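You operate a simulated robot arm through the tools that you are given. There is no shell and no other tool. Be economical: measure what you need, move in short steps, check, and stop when the job is done.

The job below is to be done with a simulated two-armed robot. You get a single attempt, and the scene is never put back.

## Task
Wipe up the spill on the table top with the orange towel there and put it back.

Only the result counts: the job must be done as asked and must still hold three seconds after the hand-in. Knocking over, shifting, dropping, spilling or breaking anything else fails it. Flat cloth is picked up by pressing the open fingertips on it (5 to 10 N) and closing them slowly along it; thin cloth reads only 2 to 8 mm in the jaws.

## Robot
Two 6-joint arms with two-finger grippers on one trunk, on a base that drives. Base frame: it is fixed to the floor where the robot stands at the start and does not move with it; the origin is under the middle of the robot, x ahead of it, y to its left, z up; the surface under the hand at the start is at about z = 0.88. Readings come in m, degrees, newtons and seconds.
The left shoulder is at the start at [0.07, 0.176, 0.94], the right one opposite. With the tool pointing down near the work surface each hand reaches from about 0.48 to 0.76 m from the robot's upright axis, wherever it stands, measured 20 degrees to its own side. Payload 2.45 kg a hand.
The tool frame of a hand sits at the grasp point between the pads (the TCP): z along the fingers, y along the line on which they close. The tips reach 0.026 m beyond it. The gripper opens to 0.096 m. The gripper's body begins 0.069 m behind the TCP.
Orientation is told as [roll, pitch, yaw] about the base's x, y, z axes, in that order, counted from this pose: with the fingers straight down and closing along the base's y, the tool's x points along the base's -x, its y along +y and its z along -z.

## Interface
- The arms move only by the tool play_rows. It takes "left_targets", "right_targets" or both (then of equal length, played together; a hand with none holds still); each is a list of rows, each a list of 2 entries, a list of its own where there are three numbers: the shift along the tool's x, y, z in units of 200 mm (1.0 is 200 mm), then the turn, a rotation vector about the tool's x, y, z in units of 90 degrees (1.0 is 90 degrees). In form: [[[dx, dy, dz], [ax, ay, az]], ...]. A call has 1 to 8 rows; each row is the pose to reach, as a shift and turn from the pose commanded when the call began, along the tool's axes at that moment. "left_hand" and "right_hand" are, for a hand that has rows, the finger opening in m, from 0 to 0.096, set as the call begins (left out, the last holds). A call with a number of a shift or a turn outside -1 to 1 is refused whole. A row lasts 0.2 s, in which the tool goes at most 0.05 m and 8.6 degrees; a call with a longer step from one row to the next is refused whole, and so is a gripper value outside its range. Where a pose cannot be reached the arm comes as near as it can. A force on the tool above 40 N (or 10 N above the force at the start of the call, whichever is more), or a blocked arm, ends the call early, and 0.2 s more pass. The fingers move at their own pace and stop on an object; they squeeze with about 33 N. The grip force told is the motor's: it shows also when the fingers shut on nothing. Time passes only in rows, and 0.2 s behind the last, so rows that repeat a pose let the fingers close. The reply holds the time, the measured pose of the TCP, the force on the tool along the base axes, the opening and the grip force, in the units named above and with some noise, with the torque about the TCP (base axes, N m) and any sound that the robot's microphone picked up.
- Cameras (640 x 400 px; columns grow to the right, rows downward): "scene" is now at [0.137, 0.0287, 1.2897]; the picture's right is [0.30, -0.95, 0.00], its down [-0.41, -0.13, -0.90] and it looks along [0.86, 0.27, -0.43] (base axes); focal length 224 px, centre (320, 200). "left" rides on the left gripper at [0.082, -0.003, -0.098] in its tool frame; the picture's right is [0.04, 1.00, 0.00], its down [-0.73, 0.03, -0.68] and it looks along [-0.68, 0.03, 0.73] (tool axes); focal length 256 px, centre (320, 200). "right" rides on the right gripper at [0.082, 0.003, -0.098] in its tool frame; the picture's right is [-0.04, 1.00, 0.00], its down [-0.73, -0.03, -0.68] and it looks along [-0.68, -0.03, 0.73] (tool axes); focal length 256 px, centre (320, 200). There is no depth. A picture from a camera that has moved, and an enlarged one, comes with that camera's place and axes in the base frame and with its lens. The place of the scene camera against the robot may be out by one fixed shift of up to 0.018 m in any direction.
- capture(camera): a new picture of that camera. The clock stands still meanwhile.
- raise_lower(by): slides the trunk up (or, below 0, down) by that many m; the arms and the scene camera ride with it, the base frame stays. It gives what a move gives, with no picture.
- steer(legs): drives the robot by 1 to 6 legs, each [ahead, left, turn to the left] in m, m and degrees, along the robot's own axes; the way and the turn of a leg run together, so that a leg with both is an arc; at most 1.5 m and 180 degrees a leg. The arms and the cameras ride along, it lands a little off, and it stops where it bumps. It gives what a move gives.
- aim_head(pan, tilt): turns the head with the scene camera to pan (to the left, within 86 degrees either way) and tilt (down, from -29 to 69), counted from straight ahead of the robot. It gives what a move gives.
- inspect(camera, box): a new picture of the part [left, top, right, bottom] of that camera's present view, enlarged. The clock stands still meanwhile.
- close_job(): hands the job in; it is judged then, once.

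Work in short steps. Places have to be worked out from the pictures, the camera data and where the tool is seen: move nearer, look again, correct. Check each grasp and each placing, and mend what went wrong. You have 120 turns and 92 pictures in all, those below and enlarged ones among them. Open the grippers and draw the arms clear of the work before you hand the job in, unless the task says otherwise; then end with one line.

The tools are called after "Request:" by a JSON object that holds its "name" and its "arguments". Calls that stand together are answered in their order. play_rows: Moves the arms, as the interface text tells. Its arguments: {"type":"object","properties":{"left_targets":{"type":"array","items":{"type":"array"}},"left_hand":{"type":"number"},"right_targets":{"type":"array","items":{"type":"array"}},"right_hand":{"type":"number"}},"required":[]} The other tools are called the same way: raise_lower (by) slides the trunk up or down; steer (legs) drives the base; aim_head (pan, tilt) turns the head that bears the scene camera; capture (camera) takes a picture; inspect (camera, box) takes an enlarged picture of a part of a camera's view; close_job () hands the job in.

At the start:

```text
clock: 0.0
left_tcp_pos: [0.4821, 0.4286, 1.1463]
left_tool_rot: [-0.1, 0.0, 0.0]
left_wrist_force: [0.2, -0.5, 0.0]
left_ft_torque: [0.04, 0.0, 0.01]
left_grip_width: 0.0961
left_grip_force: 0.0
right_tcp_pos: [0.6254, -0.1515, 1.0865]
right_tool_rot: [0.0, 0.1, 0.0]
right_wrist_force: [0.1, -0.6, 0.3]
right_ft_torque: [-0.01, 0.03, -0.03]
right_grip_width: 0.0959
right_grip_force: 0.0
trunk travel left (down, up): [-0.425, 0.415]
robot x, y, heading: [0.0023, -0.0012, 0.1]
head pan, tilt: [17.6, 25.6]
```

scene: 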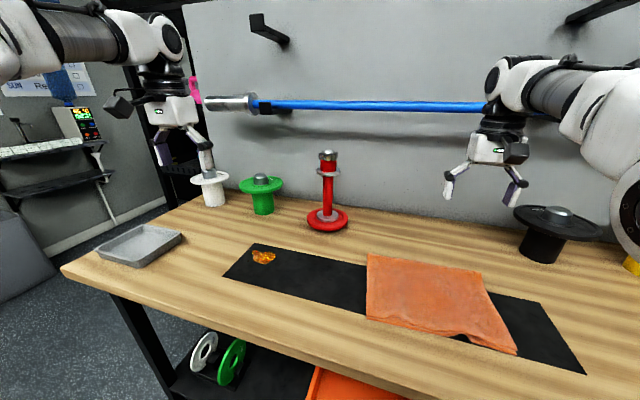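
right: 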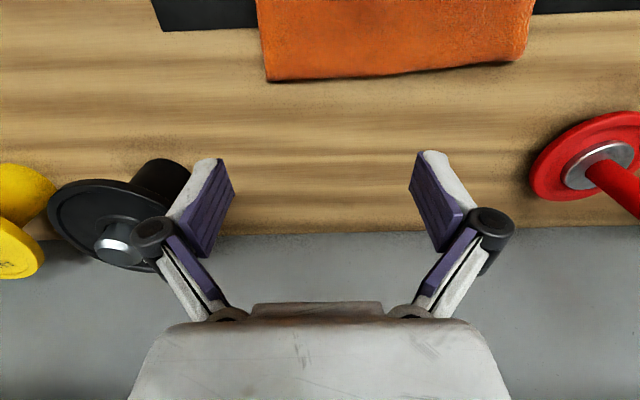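
left: 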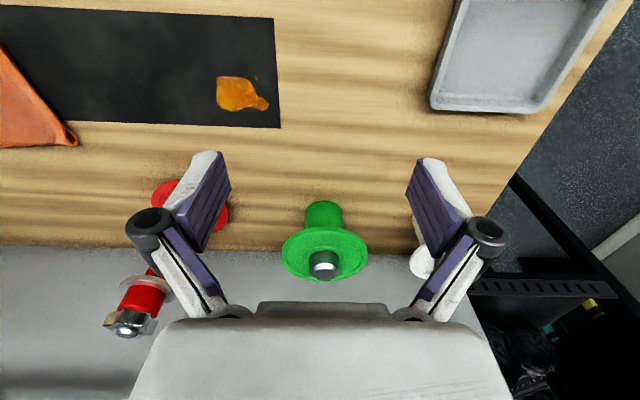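

I judge the spill to be near [0.56, 0.33] and the towel to cover about x 0.46–0.67, y -0.23–0.05. I'll look closer at the towel's edges and folds, and at the spill.

Request:
{"name": "inspect", "arguments": {"camera": "scene", "box": [340, 230, 600, 390]}}

Request:
{"name": "inspect", "arguments": {"camera": "scene", "box": [200, 180, 400, 305]}}

```text
2.46 times, centred on (470, 310) of scene
camera zoom: at [0.137, 0.0287, 1.2897], right [0.3, -0.95, 0.0], down [-0.41, -0.13, -0.9], along [0.86, 0.27, -0.43], focal length 551 px, centre (-49, -71)
```

zoom: 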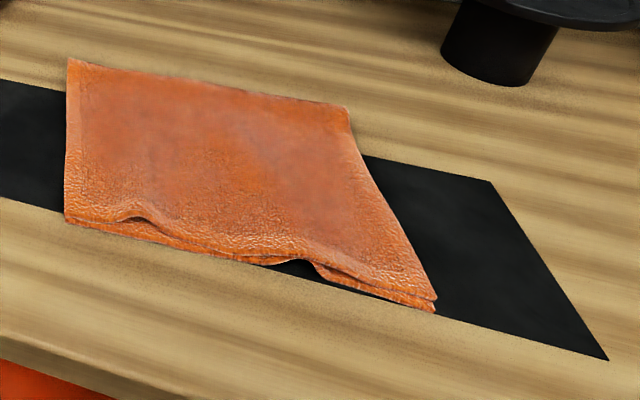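

```text
3.20 times, centred on (300, 242) of scene
camera zoom: at [0.137, 0.0287, 1.2897], right [0.3, -0.95, 0.0], down [-0.41, -0.13, -0.9], along [0.86, 0.27, -0.43], focal length 716 px, centre (384, 64)
```

zoom: 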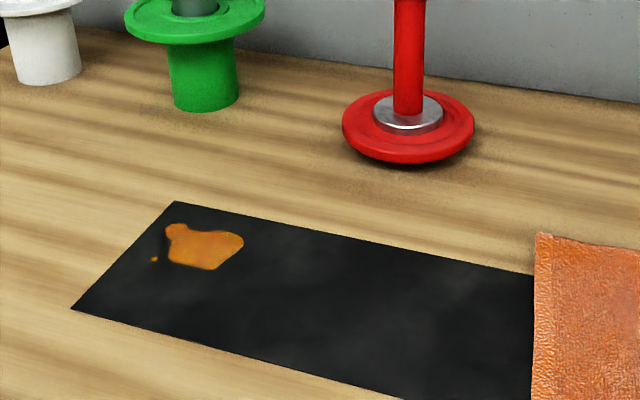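

The towel looks folded in half, with its open edges toward the robot. I plan to pinch its left edge with the left hand and its right edge with the right, then carry it flat over the spill and back; first I bring both hands nearer.

Request:
{"name": "play_rows", "arguments": {"left_targets": [[[-0.05, -0.2, 0.05], [0, 0, 0]], [[-0.1, -0.4, 0.1], [0, 0, 0]], [[-0.15, -0.6, 0.15], [0, 0, 0]], [[-0.2, -0.8, 0.2], [0, 0, 0]], [[-0.25, -1, 0.25], [0, 0, 0]]], "right_targets": [[[0.065, -0.05, 0.05], [0, 0, 0]], [[0.13, -0.1, 0.1], [0, 0, 0]], [[0.195, -0.15, 0.15], [0, 0, 0]], [[0.26, -0.2, 0.2], [0, 0, 0]], [[0.325, -0.25, 0.25], [0, 0, 0]]]}}

Request:
{"name": "play_rows", "arguments": {"left_targets": [[[-0.03, -0.2, 0.1], [0, 0, 0]], [[-0.06, -0.4, 0.2], [0, 0, 0]], [[-0.09, -0.6, 0.3], [0, 0, 0]], [[-0.12, -0.8, 0.4], [0, 0, 0]], [[-0.14, -0.95, 0.4], [0, 0, 0]]]}}

Request:
{"name": "capture", "arguments": {"camera": "left"}}

Request:
{"name": "capture", "arguments": {"camera": "right"}}

Request:
{"name": "capture", "arguments": {"camera": "scene"}}

```text
clock: 1.2
left_tcp_pos: [0.5307, 0.2258, 1.096]
left_tool_rot: [0.2, -0.1, 0.0]
left_wrist_force: [0.8, -0.3, -0.7]
left_ft_torque: [0.05, -0.01, 0.06]
left_grip_width: 0.096
left_grip_force: 0.1
right_tcp_pos: [0.5622, -0.2028, 1.0355]
right_tool_rot: [0.1, 0.1, -0.1]
right_wrist_force: [0.9, -0.6, -1.2]
right_ft_torque: [0.01, 0.0, 0.03]
right_grip_width: 0.096
right_grip_force: 0.0
trunk travel left (down, up): [-0.425, 0.415]
robot x, y, heading: [0.0042, 0.0003, -0.3]
head pan, tilt: [17.6, 25.6]
```

```text
clock: 2.6
left_tcp_pos: [0.5669, 0.0629, 1.0408]
left_tool_rot: [-4.0, -1.0, 2.0]
left_wrist_force: [0.0, -0.9, 0.5]
left_ft_torque: [-0.02, 0.01, 0.0]
left_grip_width: 0.096
left_grip_force: 0.3
left hand out of reach, approached as far as the arm can: row 5
right_tcp_pos: [0.5611, -0.2004, 1.0358]
right_tool_rot: [-0.1, 0.0, 0.0]
right_wrist_force: [0.0, -0.3, -0.2]
right_ft_torque: [0.01, -0.01, 0.0]
right_grip_width: 0.0961
right_grip_force: 0.0
trunk travel left (down, up): [-0.425, 0.415]
robot x, y, heading: [0.0012, -0.0011, 0.0]
head pan, tilt: [17.6, 25.6]
stopped in row 5 (left hand): the arm was blocked; the commanded pose is now the measured one
```

```text
86 pictures are left
camera left: at [0.483, 0.0632, 1.1389], right [-0.07, 0.99, -0.07], down [0.72, 0.1, 0.69], along [0.69, 0.0, -0.72], focal length 256 px, centre (320, 200)
```

left: 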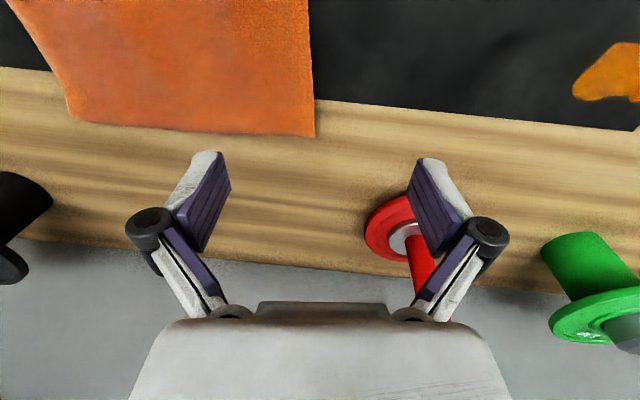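

```text
85 pictures are left
camera right: at [0.4804, -0.1988, 1.1323], right [0.04, 1.0, 0.0], down [0.73, -0.03, 0.68], along [0.68, -0.03, -0.73], focal length 256 px, centre (320, 200)
```

right: 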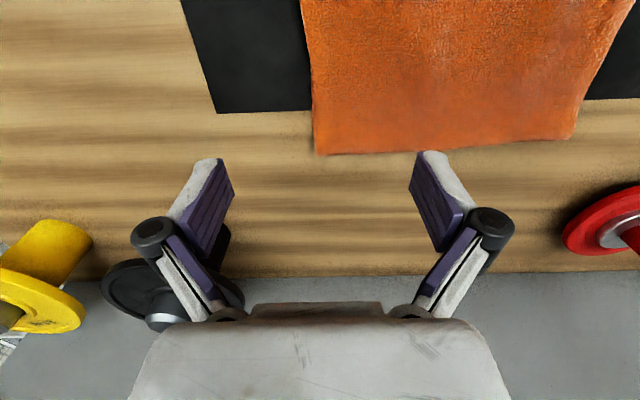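

```text
84 pictures are left
camera scene: at [0.1371, 0.0286, 1.2897], right [0.3, -0.95, 0.0], down [-0.41, -0.13, -0.9], along [0.86, 0.27, -0.43], focal length 224 px, centre (320, 200)
```

scene: 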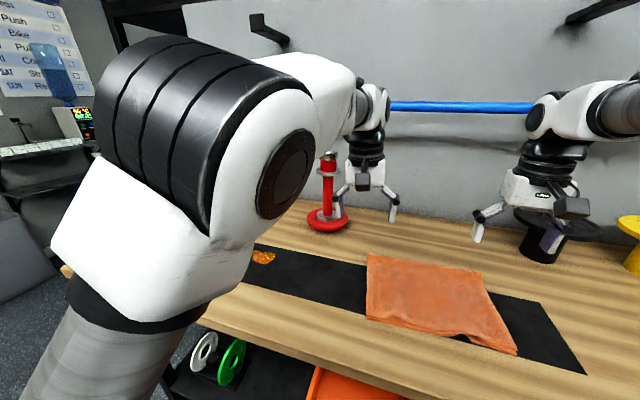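

The left arm can't reach past y≈0.06 from here. The hand cameras put the towel at x≈0.44–0.635, y≈-0.21–0.05, and the spill at about x 0.515–0.565, y 0.295–0.365. I'll drive 0.09 m to the right so both edges are in easy reach, and later carry the towel by driving sideways.

Request:
{"name": "steer", "arguments": {"legs": [[0, -0.09, 0]]}}

```text
clock: 3.7
left_tcp_pos: [0.5672, -0.0271, 1.041]
left_tool_rot: [-4.0, -1.0, 2.0]
left_wrist_force: [0.4, 0.1, -0.5]
left_ft_torque: [0.05, 0.03, 0.0]
left_grip_width: 0.0959
left_grip_force: 0.1
right_tcp_pos: [0.5615, -0.2912, 1.0359]
right_tool_rot: [0.1, 0.0, 0.0]
right_wrist_force: [-0.1, -0.2, 0.2]
right_ft_torque: [0.04, -0.03, 0.0]
right_grip_width: 0.0958
right_grip_force: 0.0
trunk travel left (down, up): [-0.425, 0.415]
robot x, y, heading: [0.0, -0.0933, 0.0]
head pan, tilt: [17.6, 25.6]
```

Shift worked. Now I bring both hands above the pinch points at reduced opening, and straighten the left.

Request:
{"name": "play_rows", "arguments": {"left_targets": [[[0.04, 0.038, 0.11], [-0.011, 0.003, 0.006]], [[0.08, 0.075, 0.22], [-0.022, 0.006, 0.011]], [[0.12, 0.11, 0.33], [-0.033, 0.008, 0.017]], [[0.16, 0.15, 0.43], [-0.044, 0.011, 0.022]]], "right_targets": [[[0.033, 0.145, 0.107], [0, 0, 0]], [[0.066, 0.29, 0.215], [0, 0, 0]], [[0.1, 0.435, 0.32], [0, 0, 0]], [[0.133, 0.58, 0.42], [0, 0, 0]]], "left_hand": 0.05, "right_hand": 0.05}}

Request:
{"name": "capture", "arguments": {"camera": "left"}}

Request:
{"name": "capture", "arguments": {"camera": "right"}}

Request:
{"name": "aim_head", "arguments": {"pan": 0, "tilt": 40}}

Request:
{"name": "capture", "arguments": {"camera": "scene"}}

```text
clock: 4.7
left_tcp_pos: [0.5387, 0.006, 0.9581]
left_tool_rot: [-2.9, 0.3, 1.2]
left_wrist_force: [0.9, -0.5, 0.8]
left_ft_torque: [0.01, 0.01, 0.01]
left_grip_width: 0.0502
left_grip_force: 0.0
right_tcp_pos: [0.5378, -0.1856, 0.9607]
right_tool_rot: [2.9, -0.1, -1.3]
right_wrist_force: [0.5, -0.6, 0.0]
right_ft_torque: [0.02, 0.02, 0.01]
right_grip_width: 0.0499
right_grip_force: 0.0
trunk travel left (down, up): [-0.425, 0.415]
robot x, y, heading: [0.0004, -0.0914, -0.1]
head pan, tilt: [17.6, 25.6]
```

```text
83 pictures are left
camera left: at [0.4577, 0.0054, 1.0573], right [-0.06, 1.0, -0.05], down [0.74, 0.08, 0.67], along [0.68, 0.01, -0.74], focal length 256 px, centre (320, 200)
```

left: 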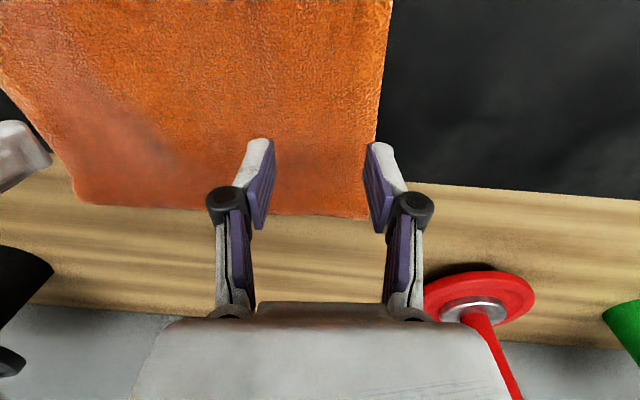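

```text
82 pictures are left
camera right: at [0.4575, -0.1875, 1.0568], right [0.06, 1.0, 0.05], down [0.73, -0.08, 0.68], along [0.68, 0.0, -0.73], focal length 256 px, centre (320, 200)
```

right: 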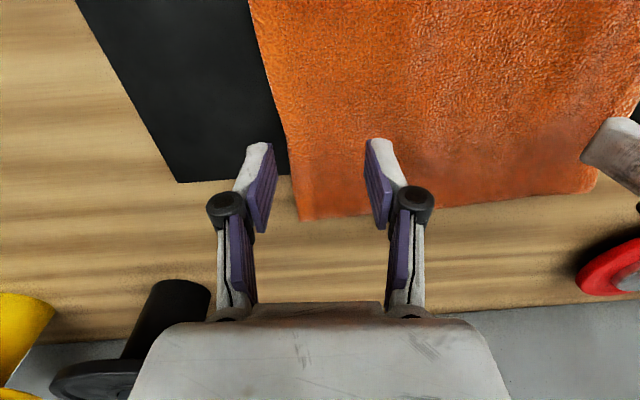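

```text
clock: 5.5
left_tcp_pos: [0.5391, 0.0065, 0.9609]
left_tool_rot: [-2.9, -0.2, 1.3]
left_wrist_force: [-1.3, -0.5, 1.2]
left_ft_torque: [-0.02, 0.0, -0.04]
left_grip_width: 0.0499
left_grip_force: 0.1
right_tcp_pos: [0.5389, -0.186, 0.9609]
right_tool_rot: [2.9, -0.2, -1.1]
right_wrist_force: [0.4, 0.8, -0.6]
right_ft_torque: [-0.01, -0.01, -0.05]
right_grip_width: 0.05
right_grip_force: 0.0
trunk travel left (down, up): [-0.425, 0.415]
robot x, y, heading: [0.0001, -0.0886, 0.2]
head pan, tilt: [0.0, 40.0]
```

```text
81 pictures are left
camera scene: at [0.1344, -0.0888, 1.2674], right [0.0, -1.0, 0.0], down [-0.64, 0.0, -0.77], along [0.77, 0.0, -0.64], focal length 224 px, centre (320, 200)
```

scene: 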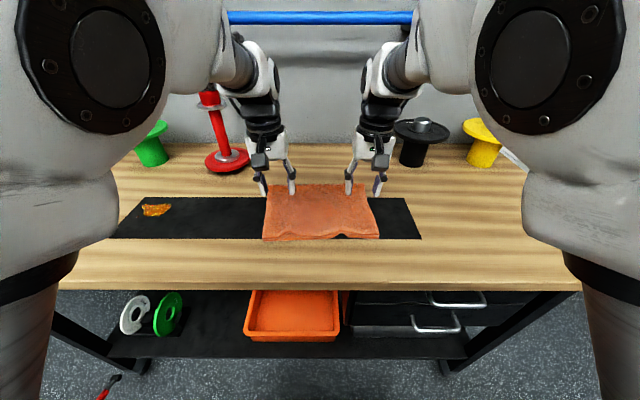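

Both hands tilt 3° here because the arms are too cramped. I back the base off 0.08 m and then move the hands forward again.

Request:
{"name": "steer", "arguments": {"legs": [[-0.08, 0, 0]]}}

Request:
{"name": "play_rows", "arguments": {"left_targets": [[[-0.14, 0.0, 0.0], [-0.016, 0.0, 0.007]], [[-0.27, 0.0, 0.0], [-0.032, 0.0, 0.014]], [[-0.4, 0.0, 0.0], [-0.032, 0.0, 0.014]], [[-0.4, 0.0, 0.0], [-0.032, 0.0, 0.014]]], "right_targets": [[[-0.14, 0.0, 0.0], [0.016, 0, -0.006]], [[-0.27, 0.0, 0.0], [0.032, 0, -0.013]], [[-0.4, 0.0, 0.0], [0.032, 0, -0.013]], [[-0.4, 0.0, 0.0], [0.032, 0, -0.013]]]}}

```text
clock: 6.6
left_tcp_pos: [0.4576, 0.0057, 0.9622]
left_tool_rot: [-2.8, -0.3, 1.2]
left_wrist_force: [0.0, 0.7, 1.0]
left_ft_torque: [0.0, -0.05, 0.01]
left_grip_width: 0.0498
left_grip_force: 0.1
right_tcp_pos: [0.4578, -0.1854, 0.9616]
right_tool_rot: [2.8, -0.2, -1.2]
right_wrist_force: [-0.8, 0.0, 1.1]
right_ft_torque: [0.01, 0.01, -0.03]
right_grip_width: 0.0501
right_grip_force: 0.0
trunk travel left (down, up): [-0.425, 0.415]
robot x, y, heading: [-0.0823, -0.0884, 0.2]
head pan, tilt: [0.0, 40.0]
```

```text
clock: 7.6
left_tcp_pos: [0.5365, 0.0094, 0.9621]
left_tool_rot: [0.1, -0.3, 0.0]
left_wrist_force: [-1.2, 0.9, 0.6]
left_ft_torque: [0.0, -0.04, -0.02]
left_grip_width: 0.05
left_grip_force: 0.0
right_tcp_pos: [0.5381, -0.1881, 0.9609]
right_tool_rot: [-0.1, -0.1, 0.1]
right_wrist_force: [-0.5, -0.8, -0.6]
right_ft_torque: [-0.01, -0.05, -0.01]
right_grip_width: 0.0501
right_grip_force: 0.0
trunk travel left (down, up): [-0.425, 0.415]
robot x, y, heading: [-0.0806, -0.089, 0.0]
head pan, tilt: [0.0, 40.0]
```

Both hands are upright now. I lower to just above the cloth, shift slightly inward, and look.

Request:
{"name": "play_rows", "arguments": {"left_targets": [[[0, -0.02, 0.08], [0, 0, 0]], [[0, -0.03, 0.16], [0, 0, 0]]], "right_targets": [[[0, 0.02, 0.08], [0, 0, 0]], [[0, 0.03, 0.16], [0, 0, 0]]]}}

Request:
{"name": "capture", "arguments": {"camera": "left"}}

Request:
{"name": "capture", "arguments": {"camera": "right"}}

Request:
{"name": "inspect", "arguments": {"camera": "scene", "box": [230, 110, 430, 260]}}

```text
clock: 8.2
left_tcp_pos: [0.5386, 0.0021, 0.9291]
left_tool_rot: [0.0, -0.1, 0.0]
left_wrist_force: [0.7, 0.2, 0.2]
left_ft_torque: [0.02, 0.05, 0.02]
left_grip_width: 0.0502
left_grip_force: 0.0
right_tcp_pos: [0.538, -0.1817, 0.928]
right_tool_rot: [-0.1, 0.0, 0.1]
right_wrist_force: [0.6, 0.1, -0.1]
right_ft_torque: [0.01, 0.01, -0.03]
right_grip_width: 0.0499
right_grip_force: 0.1
trunk travel left (down, up): [-0.425, 0.415]
robot x, y, heading: [-0.0836, -0.0916, 0.0]
head pan, tilt: [0.0, 40.0]
```

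```text
80 pictures are left
camera left: at [0.4571, -0.0014, 1.0275], right [-0.04, 1.0, 0.0], down [0.73, 0.03, 0.68], along [0.68, 0.03, -0.73], focal length 256 px, centre (320, 200)
```

left: 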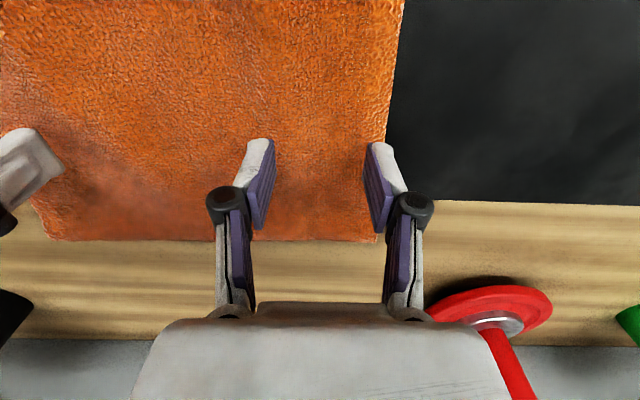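

```text
79 pictures are left
camera right: at [0.458, -0.1792, 1.0241], right [0.04, 1.0, 0.0], down [0.73, -0.03, 0.68], along [0.68, -0.03, -0.73], focal length 256 px, centre (320, 200)
```

right: 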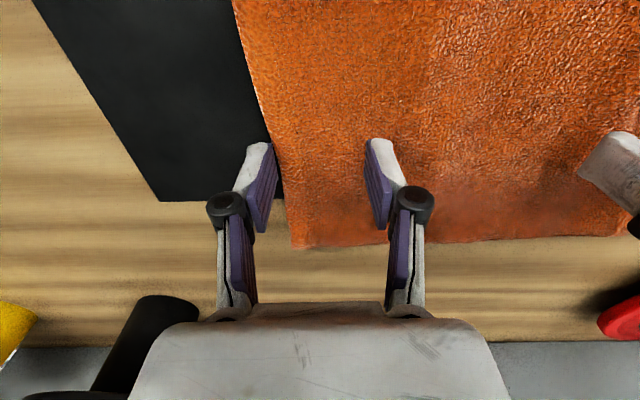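

```text
2.67 times, centred on (330, 185) of scene
camera zoom: at [0.0547, -0.0892, 1.2673], right [0.0, -1.0, 0.0], down [-0.64, 0.0, -0.77], along [0.77, 0.0, -0.64], focal length 597 px, centre (293, 240)
```

zoom: 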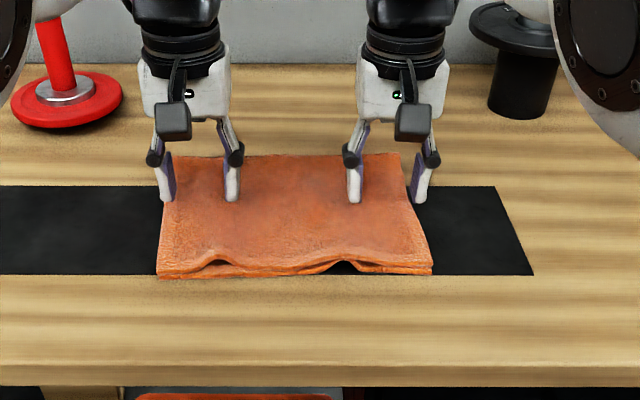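

The right outer finger is a hair past the edge, so I shift both inward and go down toward contact.

Request:
{"name": "play_rows", "arguments": {"left_targets": [[[0, -0.03, 0.025], [0, 0, 0]], [[0, -0.03, 0.04], [0, 0, 0]]], "right_targets": [[[0, 0.045, 0.025], [0, 0, 0]], [[0, 0.045, 0.04], [0, 0, 0]]]}}

```text
clock: 8.8
left_tcp_pos: [0.5385, -0.0009, 0.9234]
left_tool_rot: [-0.3, -0.3, 0.2]
left_wrist_force: [-0.3, -0.4, -0.4]
left_ft_torque: [0.0, 0.02, -0.01]
left_grip_width: 0.0499
left_grip_force: 0.0
right_tcp_pos: [0.5401, -0.1742, 0.9232]
right_tool_rot: [0.4, -0.1, -0.3]
right_wrist_force: [1.2, -0.3, -0.2]
right_ft_torque: [-0.02, -0.01, 0.01]
right_grip_width: 0.05
right_grip_force: 0.1
trunk travel left (down, up): [-0.425, 0.415]
robot x, y, heading: [-0.0788, -0.0898, 0.2]
head pan, tilt: [0.0, 40.0]
```

No contact yet; continuing down in small steps.

Request:
{"name": "play_rows", "arguments": {"left_targets": [[[0, 0, 0.02], [0, 0, 0]], [[0, 0, 0.03], [0, 0, 0]]], "right_targets": [[[0, 0, 0.02], [0, 0, 0]], [[0, 0, 0.03], [0, 0, 0]]]}}

Request:
{"name": "play_rows", "arguments": {"left_targets": [[[0, 0, 0.01], [0, 0, 0]], [[0, 0, 0.02], [0, 0, 0]]], "right_targets": [[[0, 0, 0.01], [0, 0, 0]], [[0, 0, 0.02], [0, 0, 0]]]}}

```text
clock: 9.4
left_tcp_pos: [0.5393, -0.0023, 0.916]
left_tool_rot: [-0.2, -0.2, 0.2]
left_wrist_force: [-0.3, 0.8, -0.9]
left_ft_torque: [0.02, -0.01, -0.02]
left_grip_width: 0.05
left_grip_force: 0.1
right_tcp_pos: [0.5397, -0.1748, 0.9148]
right_tool_rot: [0.4, 0.1, -0.3]
right_wrist_force: [-0.3, 0.5, 0.4]
right_ft_torque: [0.02, 0.0, -0.01]
right_grip_width: 0.0502
right_grip_force: 0.1
trunk travel left (down, up): [-0.425, 0.415]
robot x, y, heading: [-0.0776, -0.0921, 0.5]
head pan, tilt: [0.0, 40.0]
```

```text
clock: 10.0
left_tcp_pos: [0.539, -0.0015, 0.9115]
left_tool_rot: [-0.3, -0.3, 0.2]
left_wrist_force: [0.1, 0.1, 1.4]
left_ft_torque: [0.0, 0.01, -0.01]
left_grip_width: 0.0502
left_grip_force: 0.4
right_tcp_pos: [0.5398, -0.1749, 0.9114]
right_tool_rot: [0.5, 0.0, -0.4]
right_wrist_force: [1.1, 0.5, 3.8]
right_ft_torque: [-0.03, -0.03, -0.01]
right_grip_width: 0.0501
right_grip_force: 0.2
trunk travel left (down, up): [-0.425, 0.415]
robot x, y, heading: [-0.0775, -0.0927, -0.0]
head pan, tilt: [0.0, 40.0]
```

Contact begins (tips at about z 0.885). I press about 2 mm more, more on the left, and then close slowly in stages.

Request:
{"name": "play_rows", "arguments": {"left_targets": [[[0, 0, 0.007], [0, 0, 0]], [[0, 0, 0.012], [0, 0, 0]]], "right_targets": [[[0, 0, 0.004], [0, 0, 0]], [[0, 0, 0.007], [0, 0, 0]]]}}

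```text
clock: 10.6
left_tcp_pos: [0.5386, -0.0004, 0.9125]
left_tool_rot: [-0.4, -0.3, 0.3]
left_wrist_force: [1.4, -0.4, 4.6]
left_ft_torque: [0.05, -0.02, -0.05]
left_grip_width: 0.0504
left_grip_force: 0.1
right_tcp_pos: [0.539, -0.1761, 0.9107]
right_tool_rot: [0.4, -0.1, -0.3]
right_wrist_force: [-0.3, 0.1, 4.2]
right_ft_torque: [0.0, 0.02, -0.01]
right_grip_width: 0.0504
right_grip_force: 0.0
trunk travel left (down, up): [-0.425, 0.415]
robot x, y, heading: [-0.0803, -0.0892, 0.2]
head pan, tilt: [0.0, 40.0]
```

Force is about 4.5 N on each hand. A touch more, then I start closing in stages.

Request:
{"name": "play_rows", "arguments": {"left_targets": [[[0, 0, 0.008], [0, 0, 0]], [[0, 0, 0.008], [0, 0, 0]]], "right_targets": [[[0, 0, 0.009], [0, 0, 0]], [[0, 0, 0.009], [0, 0, 0]]]}}

Request:
{"name": "play_rows", "arguments": {"left_targets": [[[0, 0, 0.0], [0, 0, 0]], [[0, 0, 0.0], [0, 0, 0]]], "right_targets": [[[0, 0, 0.0], [0, 0, 0]], [[0, 0, 0.0], [0, 0, 0]]], "left_hand": 0.04, "right_hand": 0.04}}

Request:
{"name": "play_rows", "arguments": {"left_targets": [[[0, 0, 0.0], [0, 0, 0]], [[0, 0, 0.0], [0, 0, 0]]], "right_targets": [[[0, 0, 0.0], [0, 0, 0]], [[0, 0, 0.0], [0, 0, 0]]], "left_hand": 0.03, "right_hand": 0.03}}

Request:
{"name": "inspect", "arguments": {"camera": "scene", "box": [230, 110, 430, 260]}}

```text
clock: 11.2
left_tcp_pos: [0.5379, -0.0015, 0.9087]
left_tool_rot: [-0.3, -0.3, 0.3]
left_wrist_force: [0.6, 0.0, 10.8]
left_ft_torque: [-0.02, 0.03, 0.0]
left_grip_width: 0.0493
left_grip_force: 7.7
right_tcp_pos: [0.5374, -0.1768, 0.9093]
right_tool_rot: [0.5, -0.1, -0.4]
right_wrist_force: [-0.6, -0.8, 10.5]
right_ft_torque: [0.08, 0.04, 0.03]
right_grip_width: 0.0481
right_grip_force: 0.1
trunk travel left (down, up): [-0.425, 0.415]
robot x, y, heading: [-0.0805, -0.0922, 0.1]
head pan, tilt: [0.0, 40.0]
```

```text
clock: 11.8
left_tcp_pos: [0.5369, -0.0008, 0.91]
left_tool_rot: [-0.3, -0.2, 0.4]
left_wrist_force: [-0.3, -3.5, 11.9]
left_ft_torque: [-0.21, 0.02, -0.01]
left_grip_width: 0.0399
left_grip_force: 7.9
right_tcp_pos: [0.5371, -0.1748, 0.9098]
right_tool_rot: [0.5, -0.2, -0.4]
right_wrist_force: [-0.8, 3.3, 11.9]
right_ft_torque: [0.25, 0.01, -0.01]
right_grip_width: 0.0401
right_grip_force: 7.4
trunk travel left (down, up): [-0.425, 0.415]
robot x, y, heading: [-0.078, -0.0924, -0.1]
head pan, tilt: [0.0, 40.0]
```

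```text
clock: 12.4
left_tcp_pos: [0.5379, -0.0024, 0.9103]
left_tool_rot: [-0.3, -0.4, 0.3]
left_wrist_force: [-0.4, -4.4, 12.8]
left_ft_torque: [-0.27, 0.0, 0.0]
left_grip_width: 0.0299
left_grip_force: 7.7
right_tcp_pos: [0.5367, -0.175, 0.9104]
right_tool_rot: [0.5, -0.2, -0.4]
right_wrist_force: [-0.3, 1.3, 17.8]
right_ft_torque: [0.17, 0.03, 0.0]
right_grip_width: 0.0296
right_grip_force: 0.1
trunk travel left (down, up): [-0.425, 0.415]
robot x, y, heading: [-0.0828, -0.0919, 0.2]
head pan, tilt: [0.0, 40.0]
```

```text
2.67 times, centred on (330, 185) of scene
camera zoom: at [0.0505, -0.089, 1.2679], right [0.0, -1.0, 0.0], down [-0.64, 0.0, -0.77], along [0.77, 0.0, -0.64], focal length 597 px, centre (293, 240)
```

zoom: 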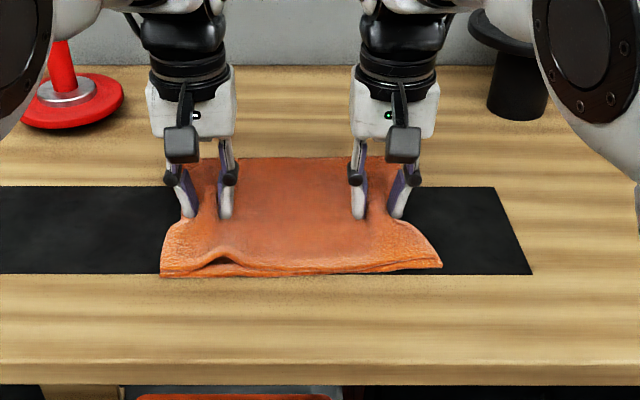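

The cloth is gathering between the fingers on both sides. I ease the pressure slightly and keep closing.

Request:
{"name": "play_rows", "arguments": {"left_targets": [[[0, 0, -0.003], [0, 0, 0]], [[0, 0, -0.003], [0, 0, 0]]], "right_targets": [[[0, 0, -0.006], [0, 0, 0]], [[0, 0, -0.006], [0, 0, 0]]], "left_hand": 0.02, "right_hand": 0.02}}

Request:
{"name": "play_rows", "arguments": {"left_targets": [[[0, 0, 0.0], [0, 0, 0]], [[0, 0, 0.0], [0, 0, 0]]], "right_targets": [[[0, 0, 0.0], [0, 0, 0]], [[0, 0, 0.0], [0, 0, 0]]], "left_hand": 0.01, "right_hand": 0.01}}

Request:
{"name": "play_rows", "arguments": {"left_targets": [[[0, 0, 0.0], [0, 0, 0]], [[0, 0, 0.0], [0, 0, 0]]], "right_targets": [[[0, 0, 0.0], [0, 0, 0]], [[0, 0, 0.0], [0, 0, 0]]], "left_hand": 0.0, "right_hand": 0.0}}

Request:
{"name": "inspect", "arguments": {"camera": "scene", "box": [230, 110, 430, 260]}}

```text
clock: 13.0
left_tcp_pos: [0.5372, -0.0014, 0.9107]
left_tool_rot: [-0.3, -0.4, 0.2]
left_wrist_force: [0.5, -3.5, 14.5]
left_ft_torque: [-0.11, -0.01, -0.01]
left_grip_width: 0.0219
left_grip_force: 0.8
right_tcp_pos: [0.537, -0.176, 0.9106]
right_tool_rot: [0.4, -0.2, -0.5]
right_wrist_force: [0.2, 4.8, 14.0]
right_ft_torque: [0.22, -0.02, -0.01]
right_grip_width: 0.0198
right_grip_force: 8.6
trunk travel left (down, up): [-0.425, 0.415]
robot x, y, heading: [-0.0797, -0.0896, -0.0]
head pan, tilt: [0.0, 40.0]
```

```text
clock: 13.6
left_tcp_pos: [0.5376, -0.0009, 0.9113]
left_tool_rot: [-0.2, -0.6, 0.3]
left_wrist_force: [-0.1, -9.0, 14.9]
left_ft_torque: [-0.21, 0.02, -0.02]
left_grip_width: 0.014
left_grip_force: 3.8
right_tcp_pos: [0.5375, -0.1761, 0.9115]
right_tool_rot: [0.5, -0.1, -0.4]
right_wrist_force: [1.4, 8.2, 16.1]
right_ft_torque: [0.22, 0.01, 0.07]
right_grip_width: 0.0099
right_grip_force: 22.9
trunk travel left (down, up): [-0.425, 0.415]
robot x, y, heading: [-0.0813, -0.0872, 0.3]
head pan, tilt: [0.0, 40.0]
```

```text
clock: 14.2
left_tcp_pos: [0.5374, -0.0012, 0.9116]
left_tool_rot: [-0.3, -0.5, 0.3]
left_wrist_force: [0.5, -14.2, 15.2]
left_ft_torque: [-0.38, -0.01, -0.02]
left_grip_width: 0.0072
left_grip_force: 33.1
right_tcp_pos: [0.5375, -0.1765, 0.9113]
right_tool_rot: [0.5, -0.3, -0.4]
right_wrist_force: [1.0, 13.5, 16.4]
right_ft_torque: [0.34, -0.03, 0.05]
right_grip_width: 0.0093
right_grip_force: 33.3
trunk travel left (down, up): [-0.425, 0.415]
robot x, y, heading: [-0.0827, -0.0917, 0.2]
head pan, tilt: [0.0, 40.0]
```

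```text
2.67 times, centred on (330, 185) of scene
camera zoom: at [0.0503, -0.0892, 1.2679], right [0.0, -1.0, 0.0], down [-0.64, 0.0, -0.77], along [0.77, 0.0, -0.64], focal length 597 px, centre (293, 240)
```

zoom: 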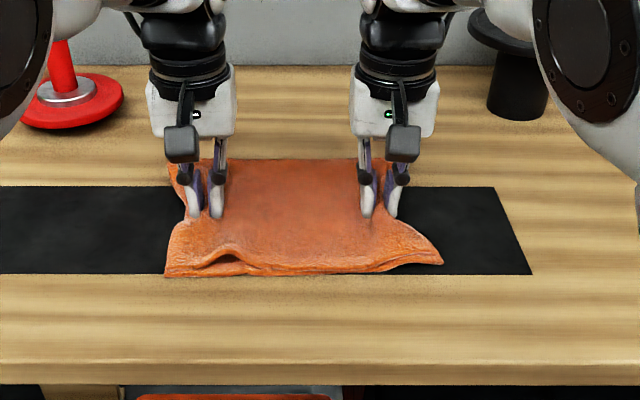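

Both hands hold the cloth (7 and 9 mm), though it's taut between them. I ease inward and lift about 25 mm to check the grip.

Request:
{"name": "play_rows", "arguments": {"left_targets": [[[0, -0.02, -0.03], [0, 0, 0]], [[0, -0.03, -0.08], [0, 0, 0]], [[0, -0.03, -0.13], [0, 0, 0]], [[0, -0.03, -0.13], [0, 0, 0]]], "right_targets": [[[0, 0.02, -0.03], [0, 0, 0]], [[0, 0.03, -0.08], [0, 0, 0]], [[0, 0.03, -0.13], [0, 0, 0]], [[0, 0.03, -0.13], [0, 0, 0]]]}}

Request:
{"name": "inspect", "arguments": {"camera": "scene", "box": [230, 110, 430, 260]}}

```text
clock: 15.2
left_tcp_pos: [0.5406, -0.0062, 0.9349]
left_tool_rot: [-0.4, 0.0, 0.4]
left_wrist_force: [0.6, -2.1, 0.1]
left_ft_torque: [-0.01, 0.02, -0.01]
left_grip_width: 0.0062
left_grip_force: 32.9
right_tcp_pos: [0.5398, -0.1697, 0.9336]
right_tool_rot: [0.5, 0.3, -0.5]
right_wrist_force: [0.5, 1.4, -0.1]
right_ft_torque: [-0.04, 0.01, 0.02]
right_grip_width: 0.0079
right_grip_force: 33.2
trunk travel left (down, up): [-0.425, 0.415]
robot x, y, heading: [-0.0804, -0.0911, 0.1]
head pan, tilt: [0.0, 40.0]
```

```text
2.67 times, centred on (330, 185) of scene
camera zoom: at [0.0546, -0.0892, 1.2673], right [0.0, -1.0, 0.0], down [-0.64, 0.0, -0.77], along [0.77, 0.0, -0.64], focal length 597 px, centre (293, 240)
```

zoom: 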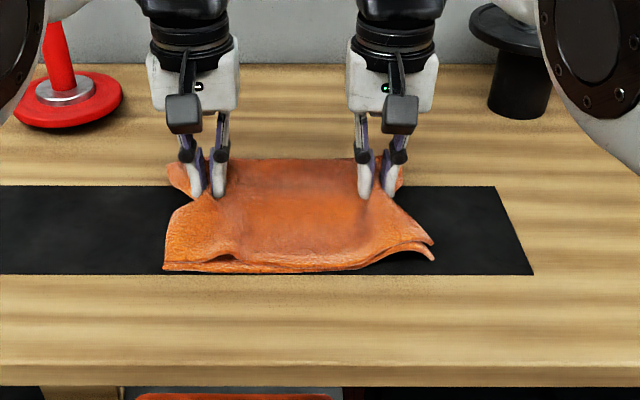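

The towel lifts cleanly in both hands. I raise it another 20 mm and drive left 0.335 m to bring the left hand over the spill.

Request:
{"name": "play_rows", "arguments": {"left_targets": [[[0, 0, -0.05], [0, 0, 0]], [[0, 0, -0.1], [0, 0, 0]]], "right_targets": [[[0, 0, -0.05], [0, 0, 0]], [[0, 0, -0.1], [0, 0, 0]]]}}

Request:
{"name": "steer", "arguments": {"legs": [[0, 0.335, 0]]}}

Request:
{"name": "capture", "arguments": {"camera": "scene"}}

Request:
{"name": "capture", "arguments": {"camera": "left"}}

```text
clock: 15.8
left_tcp_pos: [0.5387, -0.0076, 0.9544]
left_tool_rot: [-0.1, -0.3, 0.1]
left_wrist_force: [0.4, -1.4, -0.3]
left_ft_torque: [0.02, -0.01, 0.0]
left_grip_width: 0.0062
left_grip_force: 33.3
right_tcp_pos: [0.5376, -0.1683, 0.955]
right_tool_rot: [0.3, 0.1, -0.3]
right_wrist_force: [-0.8, -0.1, 0.2]
right_ft_torque: [-0.05, 0.0, -0.01]
right_grip_width: 0.0081
right_grip_force: 33.2
trunk travel left (down, up): [-0.425, 0.415]
robot x, y, heading: [-0.0809, -0.0895, 0.3]
head pan, tilt: [0.0, 40.0]
```

```text
clock: 18.0
left_tcp_pos: [0.5393, 0.3285, 0.954]
left_tool_rot: [-0.3, -0.2, 0.2]
left_wrist_force: [1.2, 0.4, 0.3]
left_ft_torque: [-0.05, -0.03, -0.02]
left_grip_width: 0.0061
left_grip_force: 33.2
right_tcp_pos: [0.5401, 0.1661, 0.9547]
right_tool_rot: [0.4, 0.0, -0.3]
right_wrist_force: [0.0, 0.3, -0.4]
right_ft_torque: [-0.04, -0.01, 0.03]
right_grip_width: 0.0079
right_grip_force: 32.9
trunk travel left (down, up): [-0.425, 0.415]
robot x, y, heading: [-0.0831, 0.2444, -0.0]
head pan, tilt: [0.0, 40.0]
```

```text
74 pictures are left
camera scene: at [0.0537, 0.2468, 1.2674], right [0.0, -1.0, 0.0], down [-0.64, 0.0, -0.77], along [0.77, 0.0, -0.64], focal length 224 px, centre (320, 200)
```

scene: 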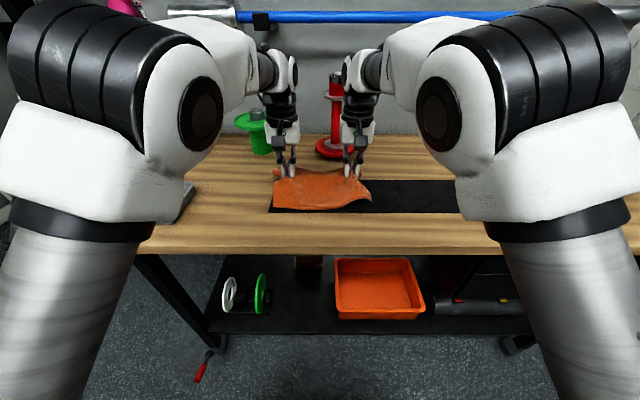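

```text
73 pictures are left
camera left: at [0.4569, 0.3243, 1.0531], right [-0.04, 1.0, 0.0], down [0.73, 0.03, 0.68], along [0.68, 0.03, -0.73], focal length 256 px, centre (320, 200)
```

left: 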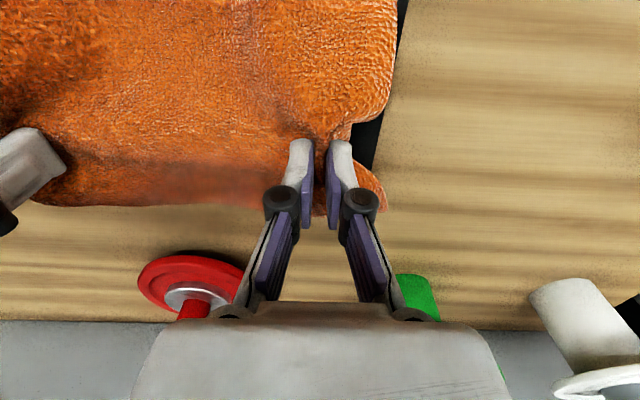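

The towel's left part is right over the spill. I lower both hands until the cloth touches, then press.

Request:
{"name": "play_rows", "arguments": {"left_targets": [[[0, 0, 0.1], [0, 0, 0]], [[0, 0, 0.17], [0, 0, 0]], [[0, 0, 0.2], [0, 0, 0]]], "right_targets": [[[0, 0, 0.1], [0, 0, 0]], [[0, 0, 0.17], [0, 0, 0]], [[0, 0, 0.2], [0, 0, 0]]]}}

Request:
{"name": "play_rows", "arguments": {"left_targets": [[[0, 0, 0.01], [0, 0, 0]], [[0, 0, 0.015], [0, 0, 0]]], "right_targets": [[[0, 0, 0.005], [0, 0, 0]], [[0, 0, 0.01], [0, 0, 0]]]}}

```text
clock: 18.8
left_tcp_pos: [0.5399, 0.3301, 0.9166]
left_tool_rot: [-0.6, -0.2, 0.5]
left_wrist_force: [-0.7, -4.2, 4.8]
left_ft_torque: [-0.15, -0.01, -0.01]
left_grip_width: 0.0064
left_grip_force: 32.7
right_tcp_pos: [0.5394, 0.1635, 0.9177]
right_tool_rot: [0.9, -0.2, -0.7]
right_wrist_force: [0.6, 3.3, 1.1]
right_ft_torque: [0.06, 0.01, 0.06]
right_grip_width: 0.0082
right_grip_force: 32.9
trunk travel left (down, up): [-0.425, 0.415]
robot x, y, heading: [-0.0801, 0.2435, 0.1]
head pan, tilt: [0.0, 40.0]
```

```text
clock: 19.4
left_tcp_pos: [0.5391, 0.331, 0.9133]
left_tool_rot: [-0.6, -0.1, 0.5]
left_wrist_force: [-0.6, -5.4, 10.8]
left_ft_torque: [-0.21, -0.05, -0.05]
left_grip_width: 0.0063
left_grip_force: 33.0
right_tcp_pos: [0.5386, 0.162, 0.9144]
right_tool_rot: [0.9, 0.0, -0.7]
right_wrist_force: [0.7, 5.2, 3.5]
right_ft_torque: [0.11, -0.01, 0.04]
right_grip_width: 0.008
right_grip_force: 33.5
trunk travel left (down, up): [-0.425, 0.415]
robot x, y, heading: [-0.0795, 0.245, 0.1]
head pan, tilt: [0.0, 40.0]
```

Left hand presses at about 11 N. Now strokes along x, both hands together.

Request:
{"name": "play_rows", "arguments": {"left_targets": [[[-0.1, 0, 0], [0, 0, 0]], [[-0.2, 0, 0], [0, 0, 0]], [[-0.1, 0, 0], [0, 0, 0]], [[0, 0, 0], [0, 0, 0]], [[0.1, 0, 0], [0, 0, 0]], [[0.2, 0, 0], [0, 0, 0]], [[0.1, 0, 0], [0, 0, 0]], [[0, 0, 0], [0, 0, 0]]], "right_targets": [[[-0.1, 0, 0], [0, 0, 0]], [[-0.2, 0, 0], [0, 0, 0]], [[-0.1, 0, 0], [0, 0, 0]], [[0, 0, 0], [0, 0, 0]], [[0.1, 0, 0], [0, 0, 0]], [[0.2, 0, 0], [0, 0, 0]], [[0.1, 0, 0], [0, 0, 0]], [[0, 0, 0], [0, 0, 0]]]}}

Request:
{"name": "steer", "arguments": {"legs": [[0, 0.03, 0]]}}

Request:
{"name": "play_rows", "arguments": {"left_targets": [[[-0.1, 0, 0], [0, 0, 0]], [[-0.2, 0, 0], [0, 0, 0]], [[-0.1, 0, 0], [0, 0, 0]], [[0, 0, 0], [0, 0, 0]], [[0.1, 0, 0], [0, 0, 0]], [[0.2, 0, 0], [0, 0, 0]], [[0.1, 0, 0], [0, 0, 0]], [[0, 0, 0], [0, 0, 0]]], "right_targets": [[[-0.1, 0, 0], [0, 0, 0]], [[-0.2, 0, 0], [0, 0, 0]], [[-0.1, 0, 0], [0, 0, 0]], [[0, 0, 0], [0, 0, 0]], [[0.1, 0, 0], [0, 0, 0]], [[0.2, 0, 0], [0, 0, 0]], [[0.1, 0, 0], [0, 0, 0]], [[0, 0, 0], [0, 0, 0]]]}}

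Request:
{"name": "capture", "arguments": {"camera": "left"}}

```text
clock: 21.2
left_tcp_pos: [0.5405, 0.3312, 0.9132]
left_tool_rot: [-0.5, -0.2, 0.5]
left_wrist_force: [1.6, -3.8, 3.2]
left_ft_torque: [-0.08, -0.07, 0.0]
left_grip_width: 0.0051
left_grip_force: 33.4
right_tcp_pos: [0.5399, 0.1617, 0.9158]
right_tool_rot: [0.8, 0.1, -0.7]
right_wrist_force: [1.0, 3.9, 0.2]
right_ft_torque: [0.09, -0.02, -0.01]
right_grip_width: 0.0081
right_grip_force: 32.6
trunk travel left (down, up): [-0.425, 0.415]
robot x, y, heading: [-0.0787, 0.2466, 0.4]
head pan, tilt: [0.0, 40.0]
```

```text
clock: 22.0
left_tcp_pos: [0.5383, 0.3619, 0.9131]
left_tool_rot: [-0.7, -0.2, 0.4]
left_wrist_force: [0.1, -5.2, 6.8]
left_ft_torque: [-0.18, 0.0, 0.01]
left_grip_width: 0.0053
left_grip_force: 32.8
right_tcp_pos: [0.5393, 0.1923, 0.9155]
right_tool_rot: [0.8, 0.1, -0.7]
right_wrist_force: [0.3, 1.8, 3.9]
right_ft_torque: [-0.03, -0.06, -0.01]
right_grip_width: 0.0078
right_grip_force: 33.3
trunk travel left (down, up): [-0.425, 0.415]
robot x, y, heading: [-0.0806, 0.2721, 0.1]
head pan, tilt: [0.0, 40.0]
```

```text
clock: 23.8
left_tcp_pos: [0.5388, 0.3621, 0.9125]
left_tool_rot: [-0.5, -0.1, 0.5]
left_wrist_force: [2.3, -5.2, 5.3]
left_ft_torque: [-0.12, -0.05, 0.0]
left_grip_width: 0.0046
left_grip_force: 32.6
right_tcp_pos: [0.54, 0.1914, 0.916]
right_tool_rot: [0.8, 0.1, -0.8]
right_wrist_force: [0.6, 5.1, 1.8]
right_ft_torque: [0.13, -0.07, -0.03]
right_grip_width: 0.0077
right_grip_force: 33.4
trunk travel left (down, up): [-0.425, 0.415]
robot x, y, heading: [-0.0807, 0.2761, 0.2]
head pan, tilt: [0.0, 40.0]
```

```text
72 pictures are left
camera left: at [0.4567, 0.3585, 1.0114], right [-0.05, 1.0, -0.01], down [0.73, 0.04, 0.68], along [0.68, 0.03, -0.73], focal length 256 px, centre (320, 200)
```

left: 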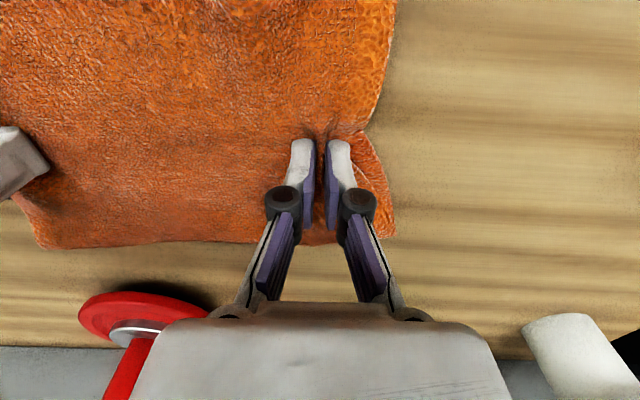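

The left grip width is slowly shrinking (4.6 mm), so the cloth is creeping. I lift, drive right, and look at the spill area before doing more.

Request:
{"name": "play_rows", "arguments": {"left_targets": [[[0, 0, -0.06], [0, 0, 0]], [[0, 0, -0.12], [0, 0, 0]], [[0, 0, -0.15], [0, 0, 0]]], "right_targets": [[[0, 0, -0.06], [0, 0, 0]], [[0, 0, -0.12], [0, 0, 0]], [[0, 0, -0.15], [0, 0, 0]]]}}

Request:
{"name": "steer", "arguments": {"legs": [[0, -0.15, 0]]}}

Request:
{"name": "capture", "arguments": {"camera": "scene"}}

Request:
{"name": "capture", "arguments": {"camera": "left"}}

```text
clock: 24.6
left_tcp_pos: [0.5405, 0.3606, 0.9423]
left_tool_rot: [-0.5, -0.1, 0.5]
left_wrist_force: [0.3, -2.4, 0.4]
left_ft_torque: [-0.1, 0.0, 0.0]
left_grip_width: 0.0046
left_grip_force: 32.9
right_tcp_pos: [0.5407, 0.193, 0.9434]
right_tool_rot: [0.8, 0.1, -0.6]
right_wrist_force: [0.1, 2.5, -0.7]
right_ft_torque: [0.08, 0.01, 0.03]
right_grip_width: 0.0078
right_grip_force: 33.2
trunk travel left (down, up): [-0.425, 0.415]
robot x, y, heading: [-0.0819, 0.2732, 0.2]
head pan, tilt: [0.0, 40.0]
```

```text
clock: 26.0
left_tcp_pos: [0.539, 0.2108, 0.9424]
left_tool_rot: [-0.5, 0.0, 0.5]
left_wrist_force: [0.7, -4.5, 0.2]
left_ft_torque: [-0.02, -0.01, -0.01]
left_grip_width: 0.0047
left_grip_force: 33.2
right_tcp_pos: [0.5415, 0.0419, 0.9434]
right_tool_rot: [0.9, 0.2, -0.7]
right_wrist_force: [-0.3, 4.3, -0.5]
right_ft_torque: [0.1, -0.06, 0.0]
right_grip_width: 0.0077
right_grip_force: 33.0
trunk travel left (down, up): [-0.425, 0.415]
robot x, y, heading: [-0.0822, 0.126, -0.1]
head pan, tilt: [0.0, 40.0]
```

```text
71 pictures are left
camera scene: at [0.0539, 0.1251, 1.2674], right [0.0, -1.0, 0.0], down [-0.64, 0.0, -0.77], along [0.77, 0.0, -0.64], focal length 224 px, centre (320, 200)
```

scene: 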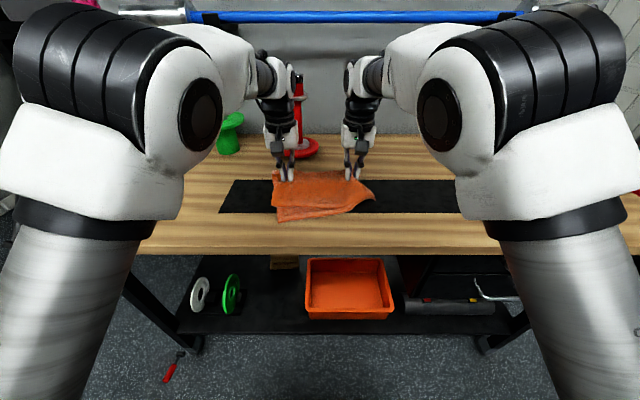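

```text
70 pictures are left
camera left: at [0.4588, 0.207, 1.0408], right [-0.05, 1.0, -0.01], down [0.73, 0.04, 0.68], along [0.68, 0.03, -0.73], focal length 256 px, centre (320, 200)
```

left: 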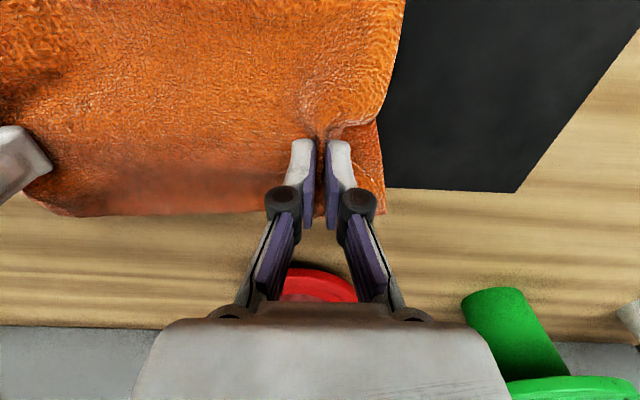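

The mat where the spill lay looks clean. I check enlarged for leftovers.

Request:
{"name": "inspect", "arguments": {"camera": "scene", "box": [200, 150, 400, 240]}}

Request:
{"name": "inspect", "arguments": {"camera": "left", "box": [360, 0, 640, 200]}}

```text
3.20 times, centred on (300, 195) of scene
camera zoom: at [0.0539, 0.1251, 1.2674], right [0.0, -1.0, 0.0], down [-0.64, 0.0, -0.77], along [0.77, 0.0, -0.64], focal length 716 px, centre (384, 216)
```

zoom: 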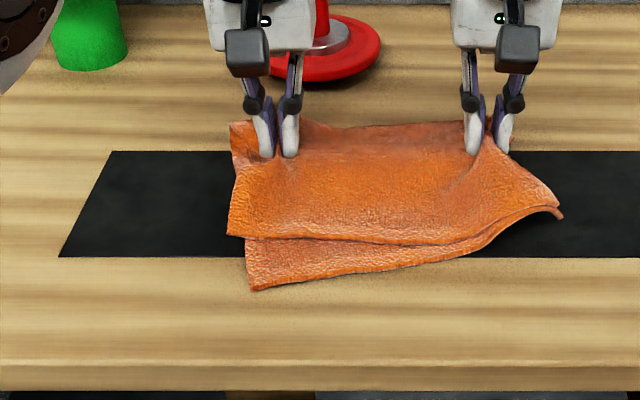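

```text
2.00 times, centred on (500, 100) of left
camera zoom: at [0.4588, 0.207, 1.0408], right [-0.05, 1.0, -0.01], down [0.73, 0.04, 0.68], along [0.68, 0.03, -0.73], focal length 512 px, centre (-40, 400)
```

zoom: 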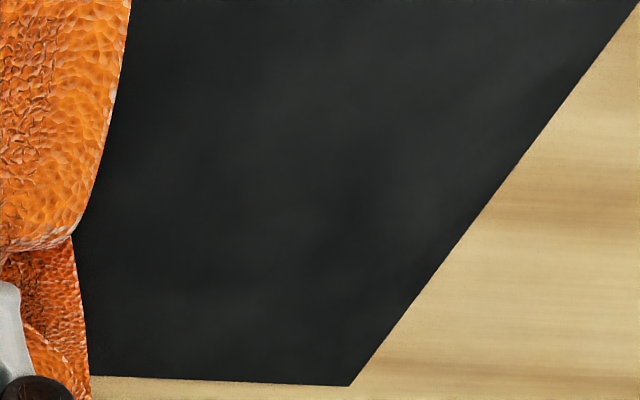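

The spill is gone. The lower layer slipped from the left grip but trails behind, so I drive back 0.216 m to the original spot.

Request:
{"name": "steer", "arguments": {"legs": [[0, -0.216, 0]]}}

Request:
{"name": "inspect", "arguments": {"camera": "scene", "box": [230, 110, 430, 260]}}

```text
clock: 27.6
left_tcp_pos: [0.5408, -0.0037, 0.9414]
left_tool_rot: [-0.7, -0.1, 0.6]
left_wrist_force: [-0.1, -4.3, -0.4]
left_ft_torque: [-0.08, 0.03, 0.0]
left_grip_width: 0.0045
left_grip_force: 32.6
right_tcp_pos: [0.5415, -0.1725, 0.9424]
right_tool_rot: [0.9, 0.2, -0.6]
right_wrist_force: [-0.1, 3.1, 1.2]
right_ft_torque: [0.12, -0.03, -0.04]
right_grip_width: 0.0078
right_grip_force: 33.3
trunk travel left (down, up): [-0.425, 0.415]
robot x, y, heading: [-0.082, -0.0918, 0.4]
head pan, tilt: [0.0, 40.0]
```

```text
2.67 times, centred on (330, 185) of scene
camera zoom: at [0.0544, -0.0904, 1.2674], right [0.0, -1.0, 0.0], down [-0.64, 0.0, -0.77], along [0.77, 0.0, -0.64], focal length 597 px, centre (293, 240)
```

zoom: 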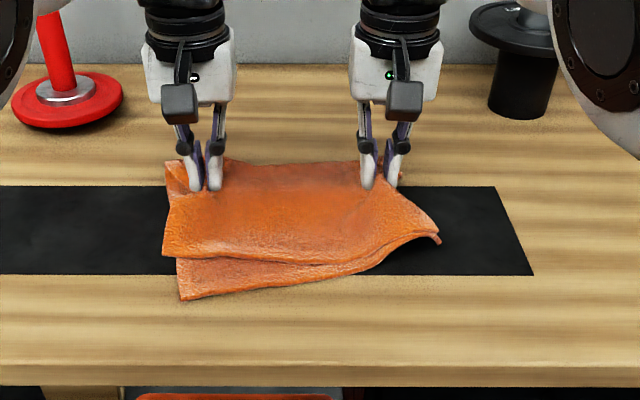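

The towel is back over its place, though the lower layer sticks out a little at the near left. I lower it, release gently, and look.

Request:
{"name": "play_rows", "arguments": {"left_targets": [[[0, 0, 0.06], [0, 0, 0]], [[0, 0, 0.12], [0, 0, 0]], [[0, 0, 0.135], [0, 0, 0]]], "right_targets": [[[0, 0, 0.06], [0, 0, 0]], [[0, 0, 0.12], [0, 0, 0]], [[0, 0, 0.135], [0, 0, 0]]]}}

Request:
{"name": "play_rows", "arguments": {"left_targets": [[[0, 0, 0], [0, 0, 0]], [[0, 0, 0], [0, 0, 0]]], "right_targets": [[[0, 0, 0], [0, 0, 0]], [[0, 0, 0], [0, 0, 0]]], "left_hand": 0.03, "right_hand": 0.03}}

Request:
{"name": "inspect", "arguments": {"camera": "scene", "box": [230, 110, 430, 260]}}

```text
clock: 28.4
left_tcp_pos: [0.5413, -0.0021, 0.9149]
left_tool_rot: [-0.7, 0.0, 0.7]
left_wrist_force: [-1.1, -5.6, 0.0]
left_ft_torque: [-0.11, -0.01, 0.01]
left_grip_width: 0.0047
left_grip_force: 32.9
right_tcp_pos: [0.5401, -0.1725, 0.9163]
right_tool_rot: [1.0, 0.2, -0.7]
right_wrist_force: [0.7, 4.3, -0.7]
right_ft_torque: [0.12, 0.01, 0.02]
right_grip_width: 0.0079
right_grip_force: 32.5
trunk travel left (down, up): [-0.425, 0.415]
robot x, y, heading: [-0.0832, -0.0941, 0.0]
head pan, tilt: [0.0, 40.0]
```

```text
clock: 29.1
left_tcp_pos: [0.5412, -0.0035, 0.915]
left_tool_rot: [-0.6, 0.0, 0.6]
left_wrist_force: [0.2, 0.4, 1.0]
left_ft_torque: [-0.02, -0.01, 0.01]
left_grip_width: 0.0293
left_grip_force: 0.0
right_tcp_pos: [0.541, -0.1735, 0.9165]
right_tool_rot: [1.0, 0.1, -0.7]
right_wrist_force: [0.1, -0.4, 0.0]
right_ft_torque: [0.0, -0.01, -0.03]
right_grip_width: 0.03
right_grip_force: 0.0
trunk travel left (down, up): [-0.425, 0.415]
robot x, y, heading: [-0.0822, -0.0886, 0.0]
head pan, tilt: [0.0, 40.0]
```

```text
2.67 times, centred on (330, 185) of scene
camera zoom: at [0.0541, -0.0894, 1.2674], right [0.0, -1.0, 0.0], down [-0.64, 0.0, -0.77], along [0.77, 0.0, -0.64], focal length 597 px, centre (293, 240)
```

zoom: 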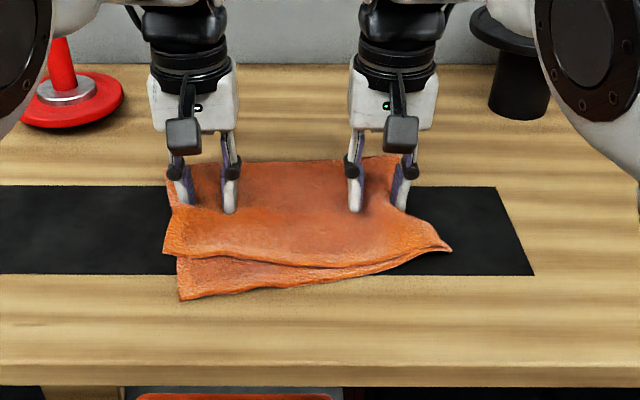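

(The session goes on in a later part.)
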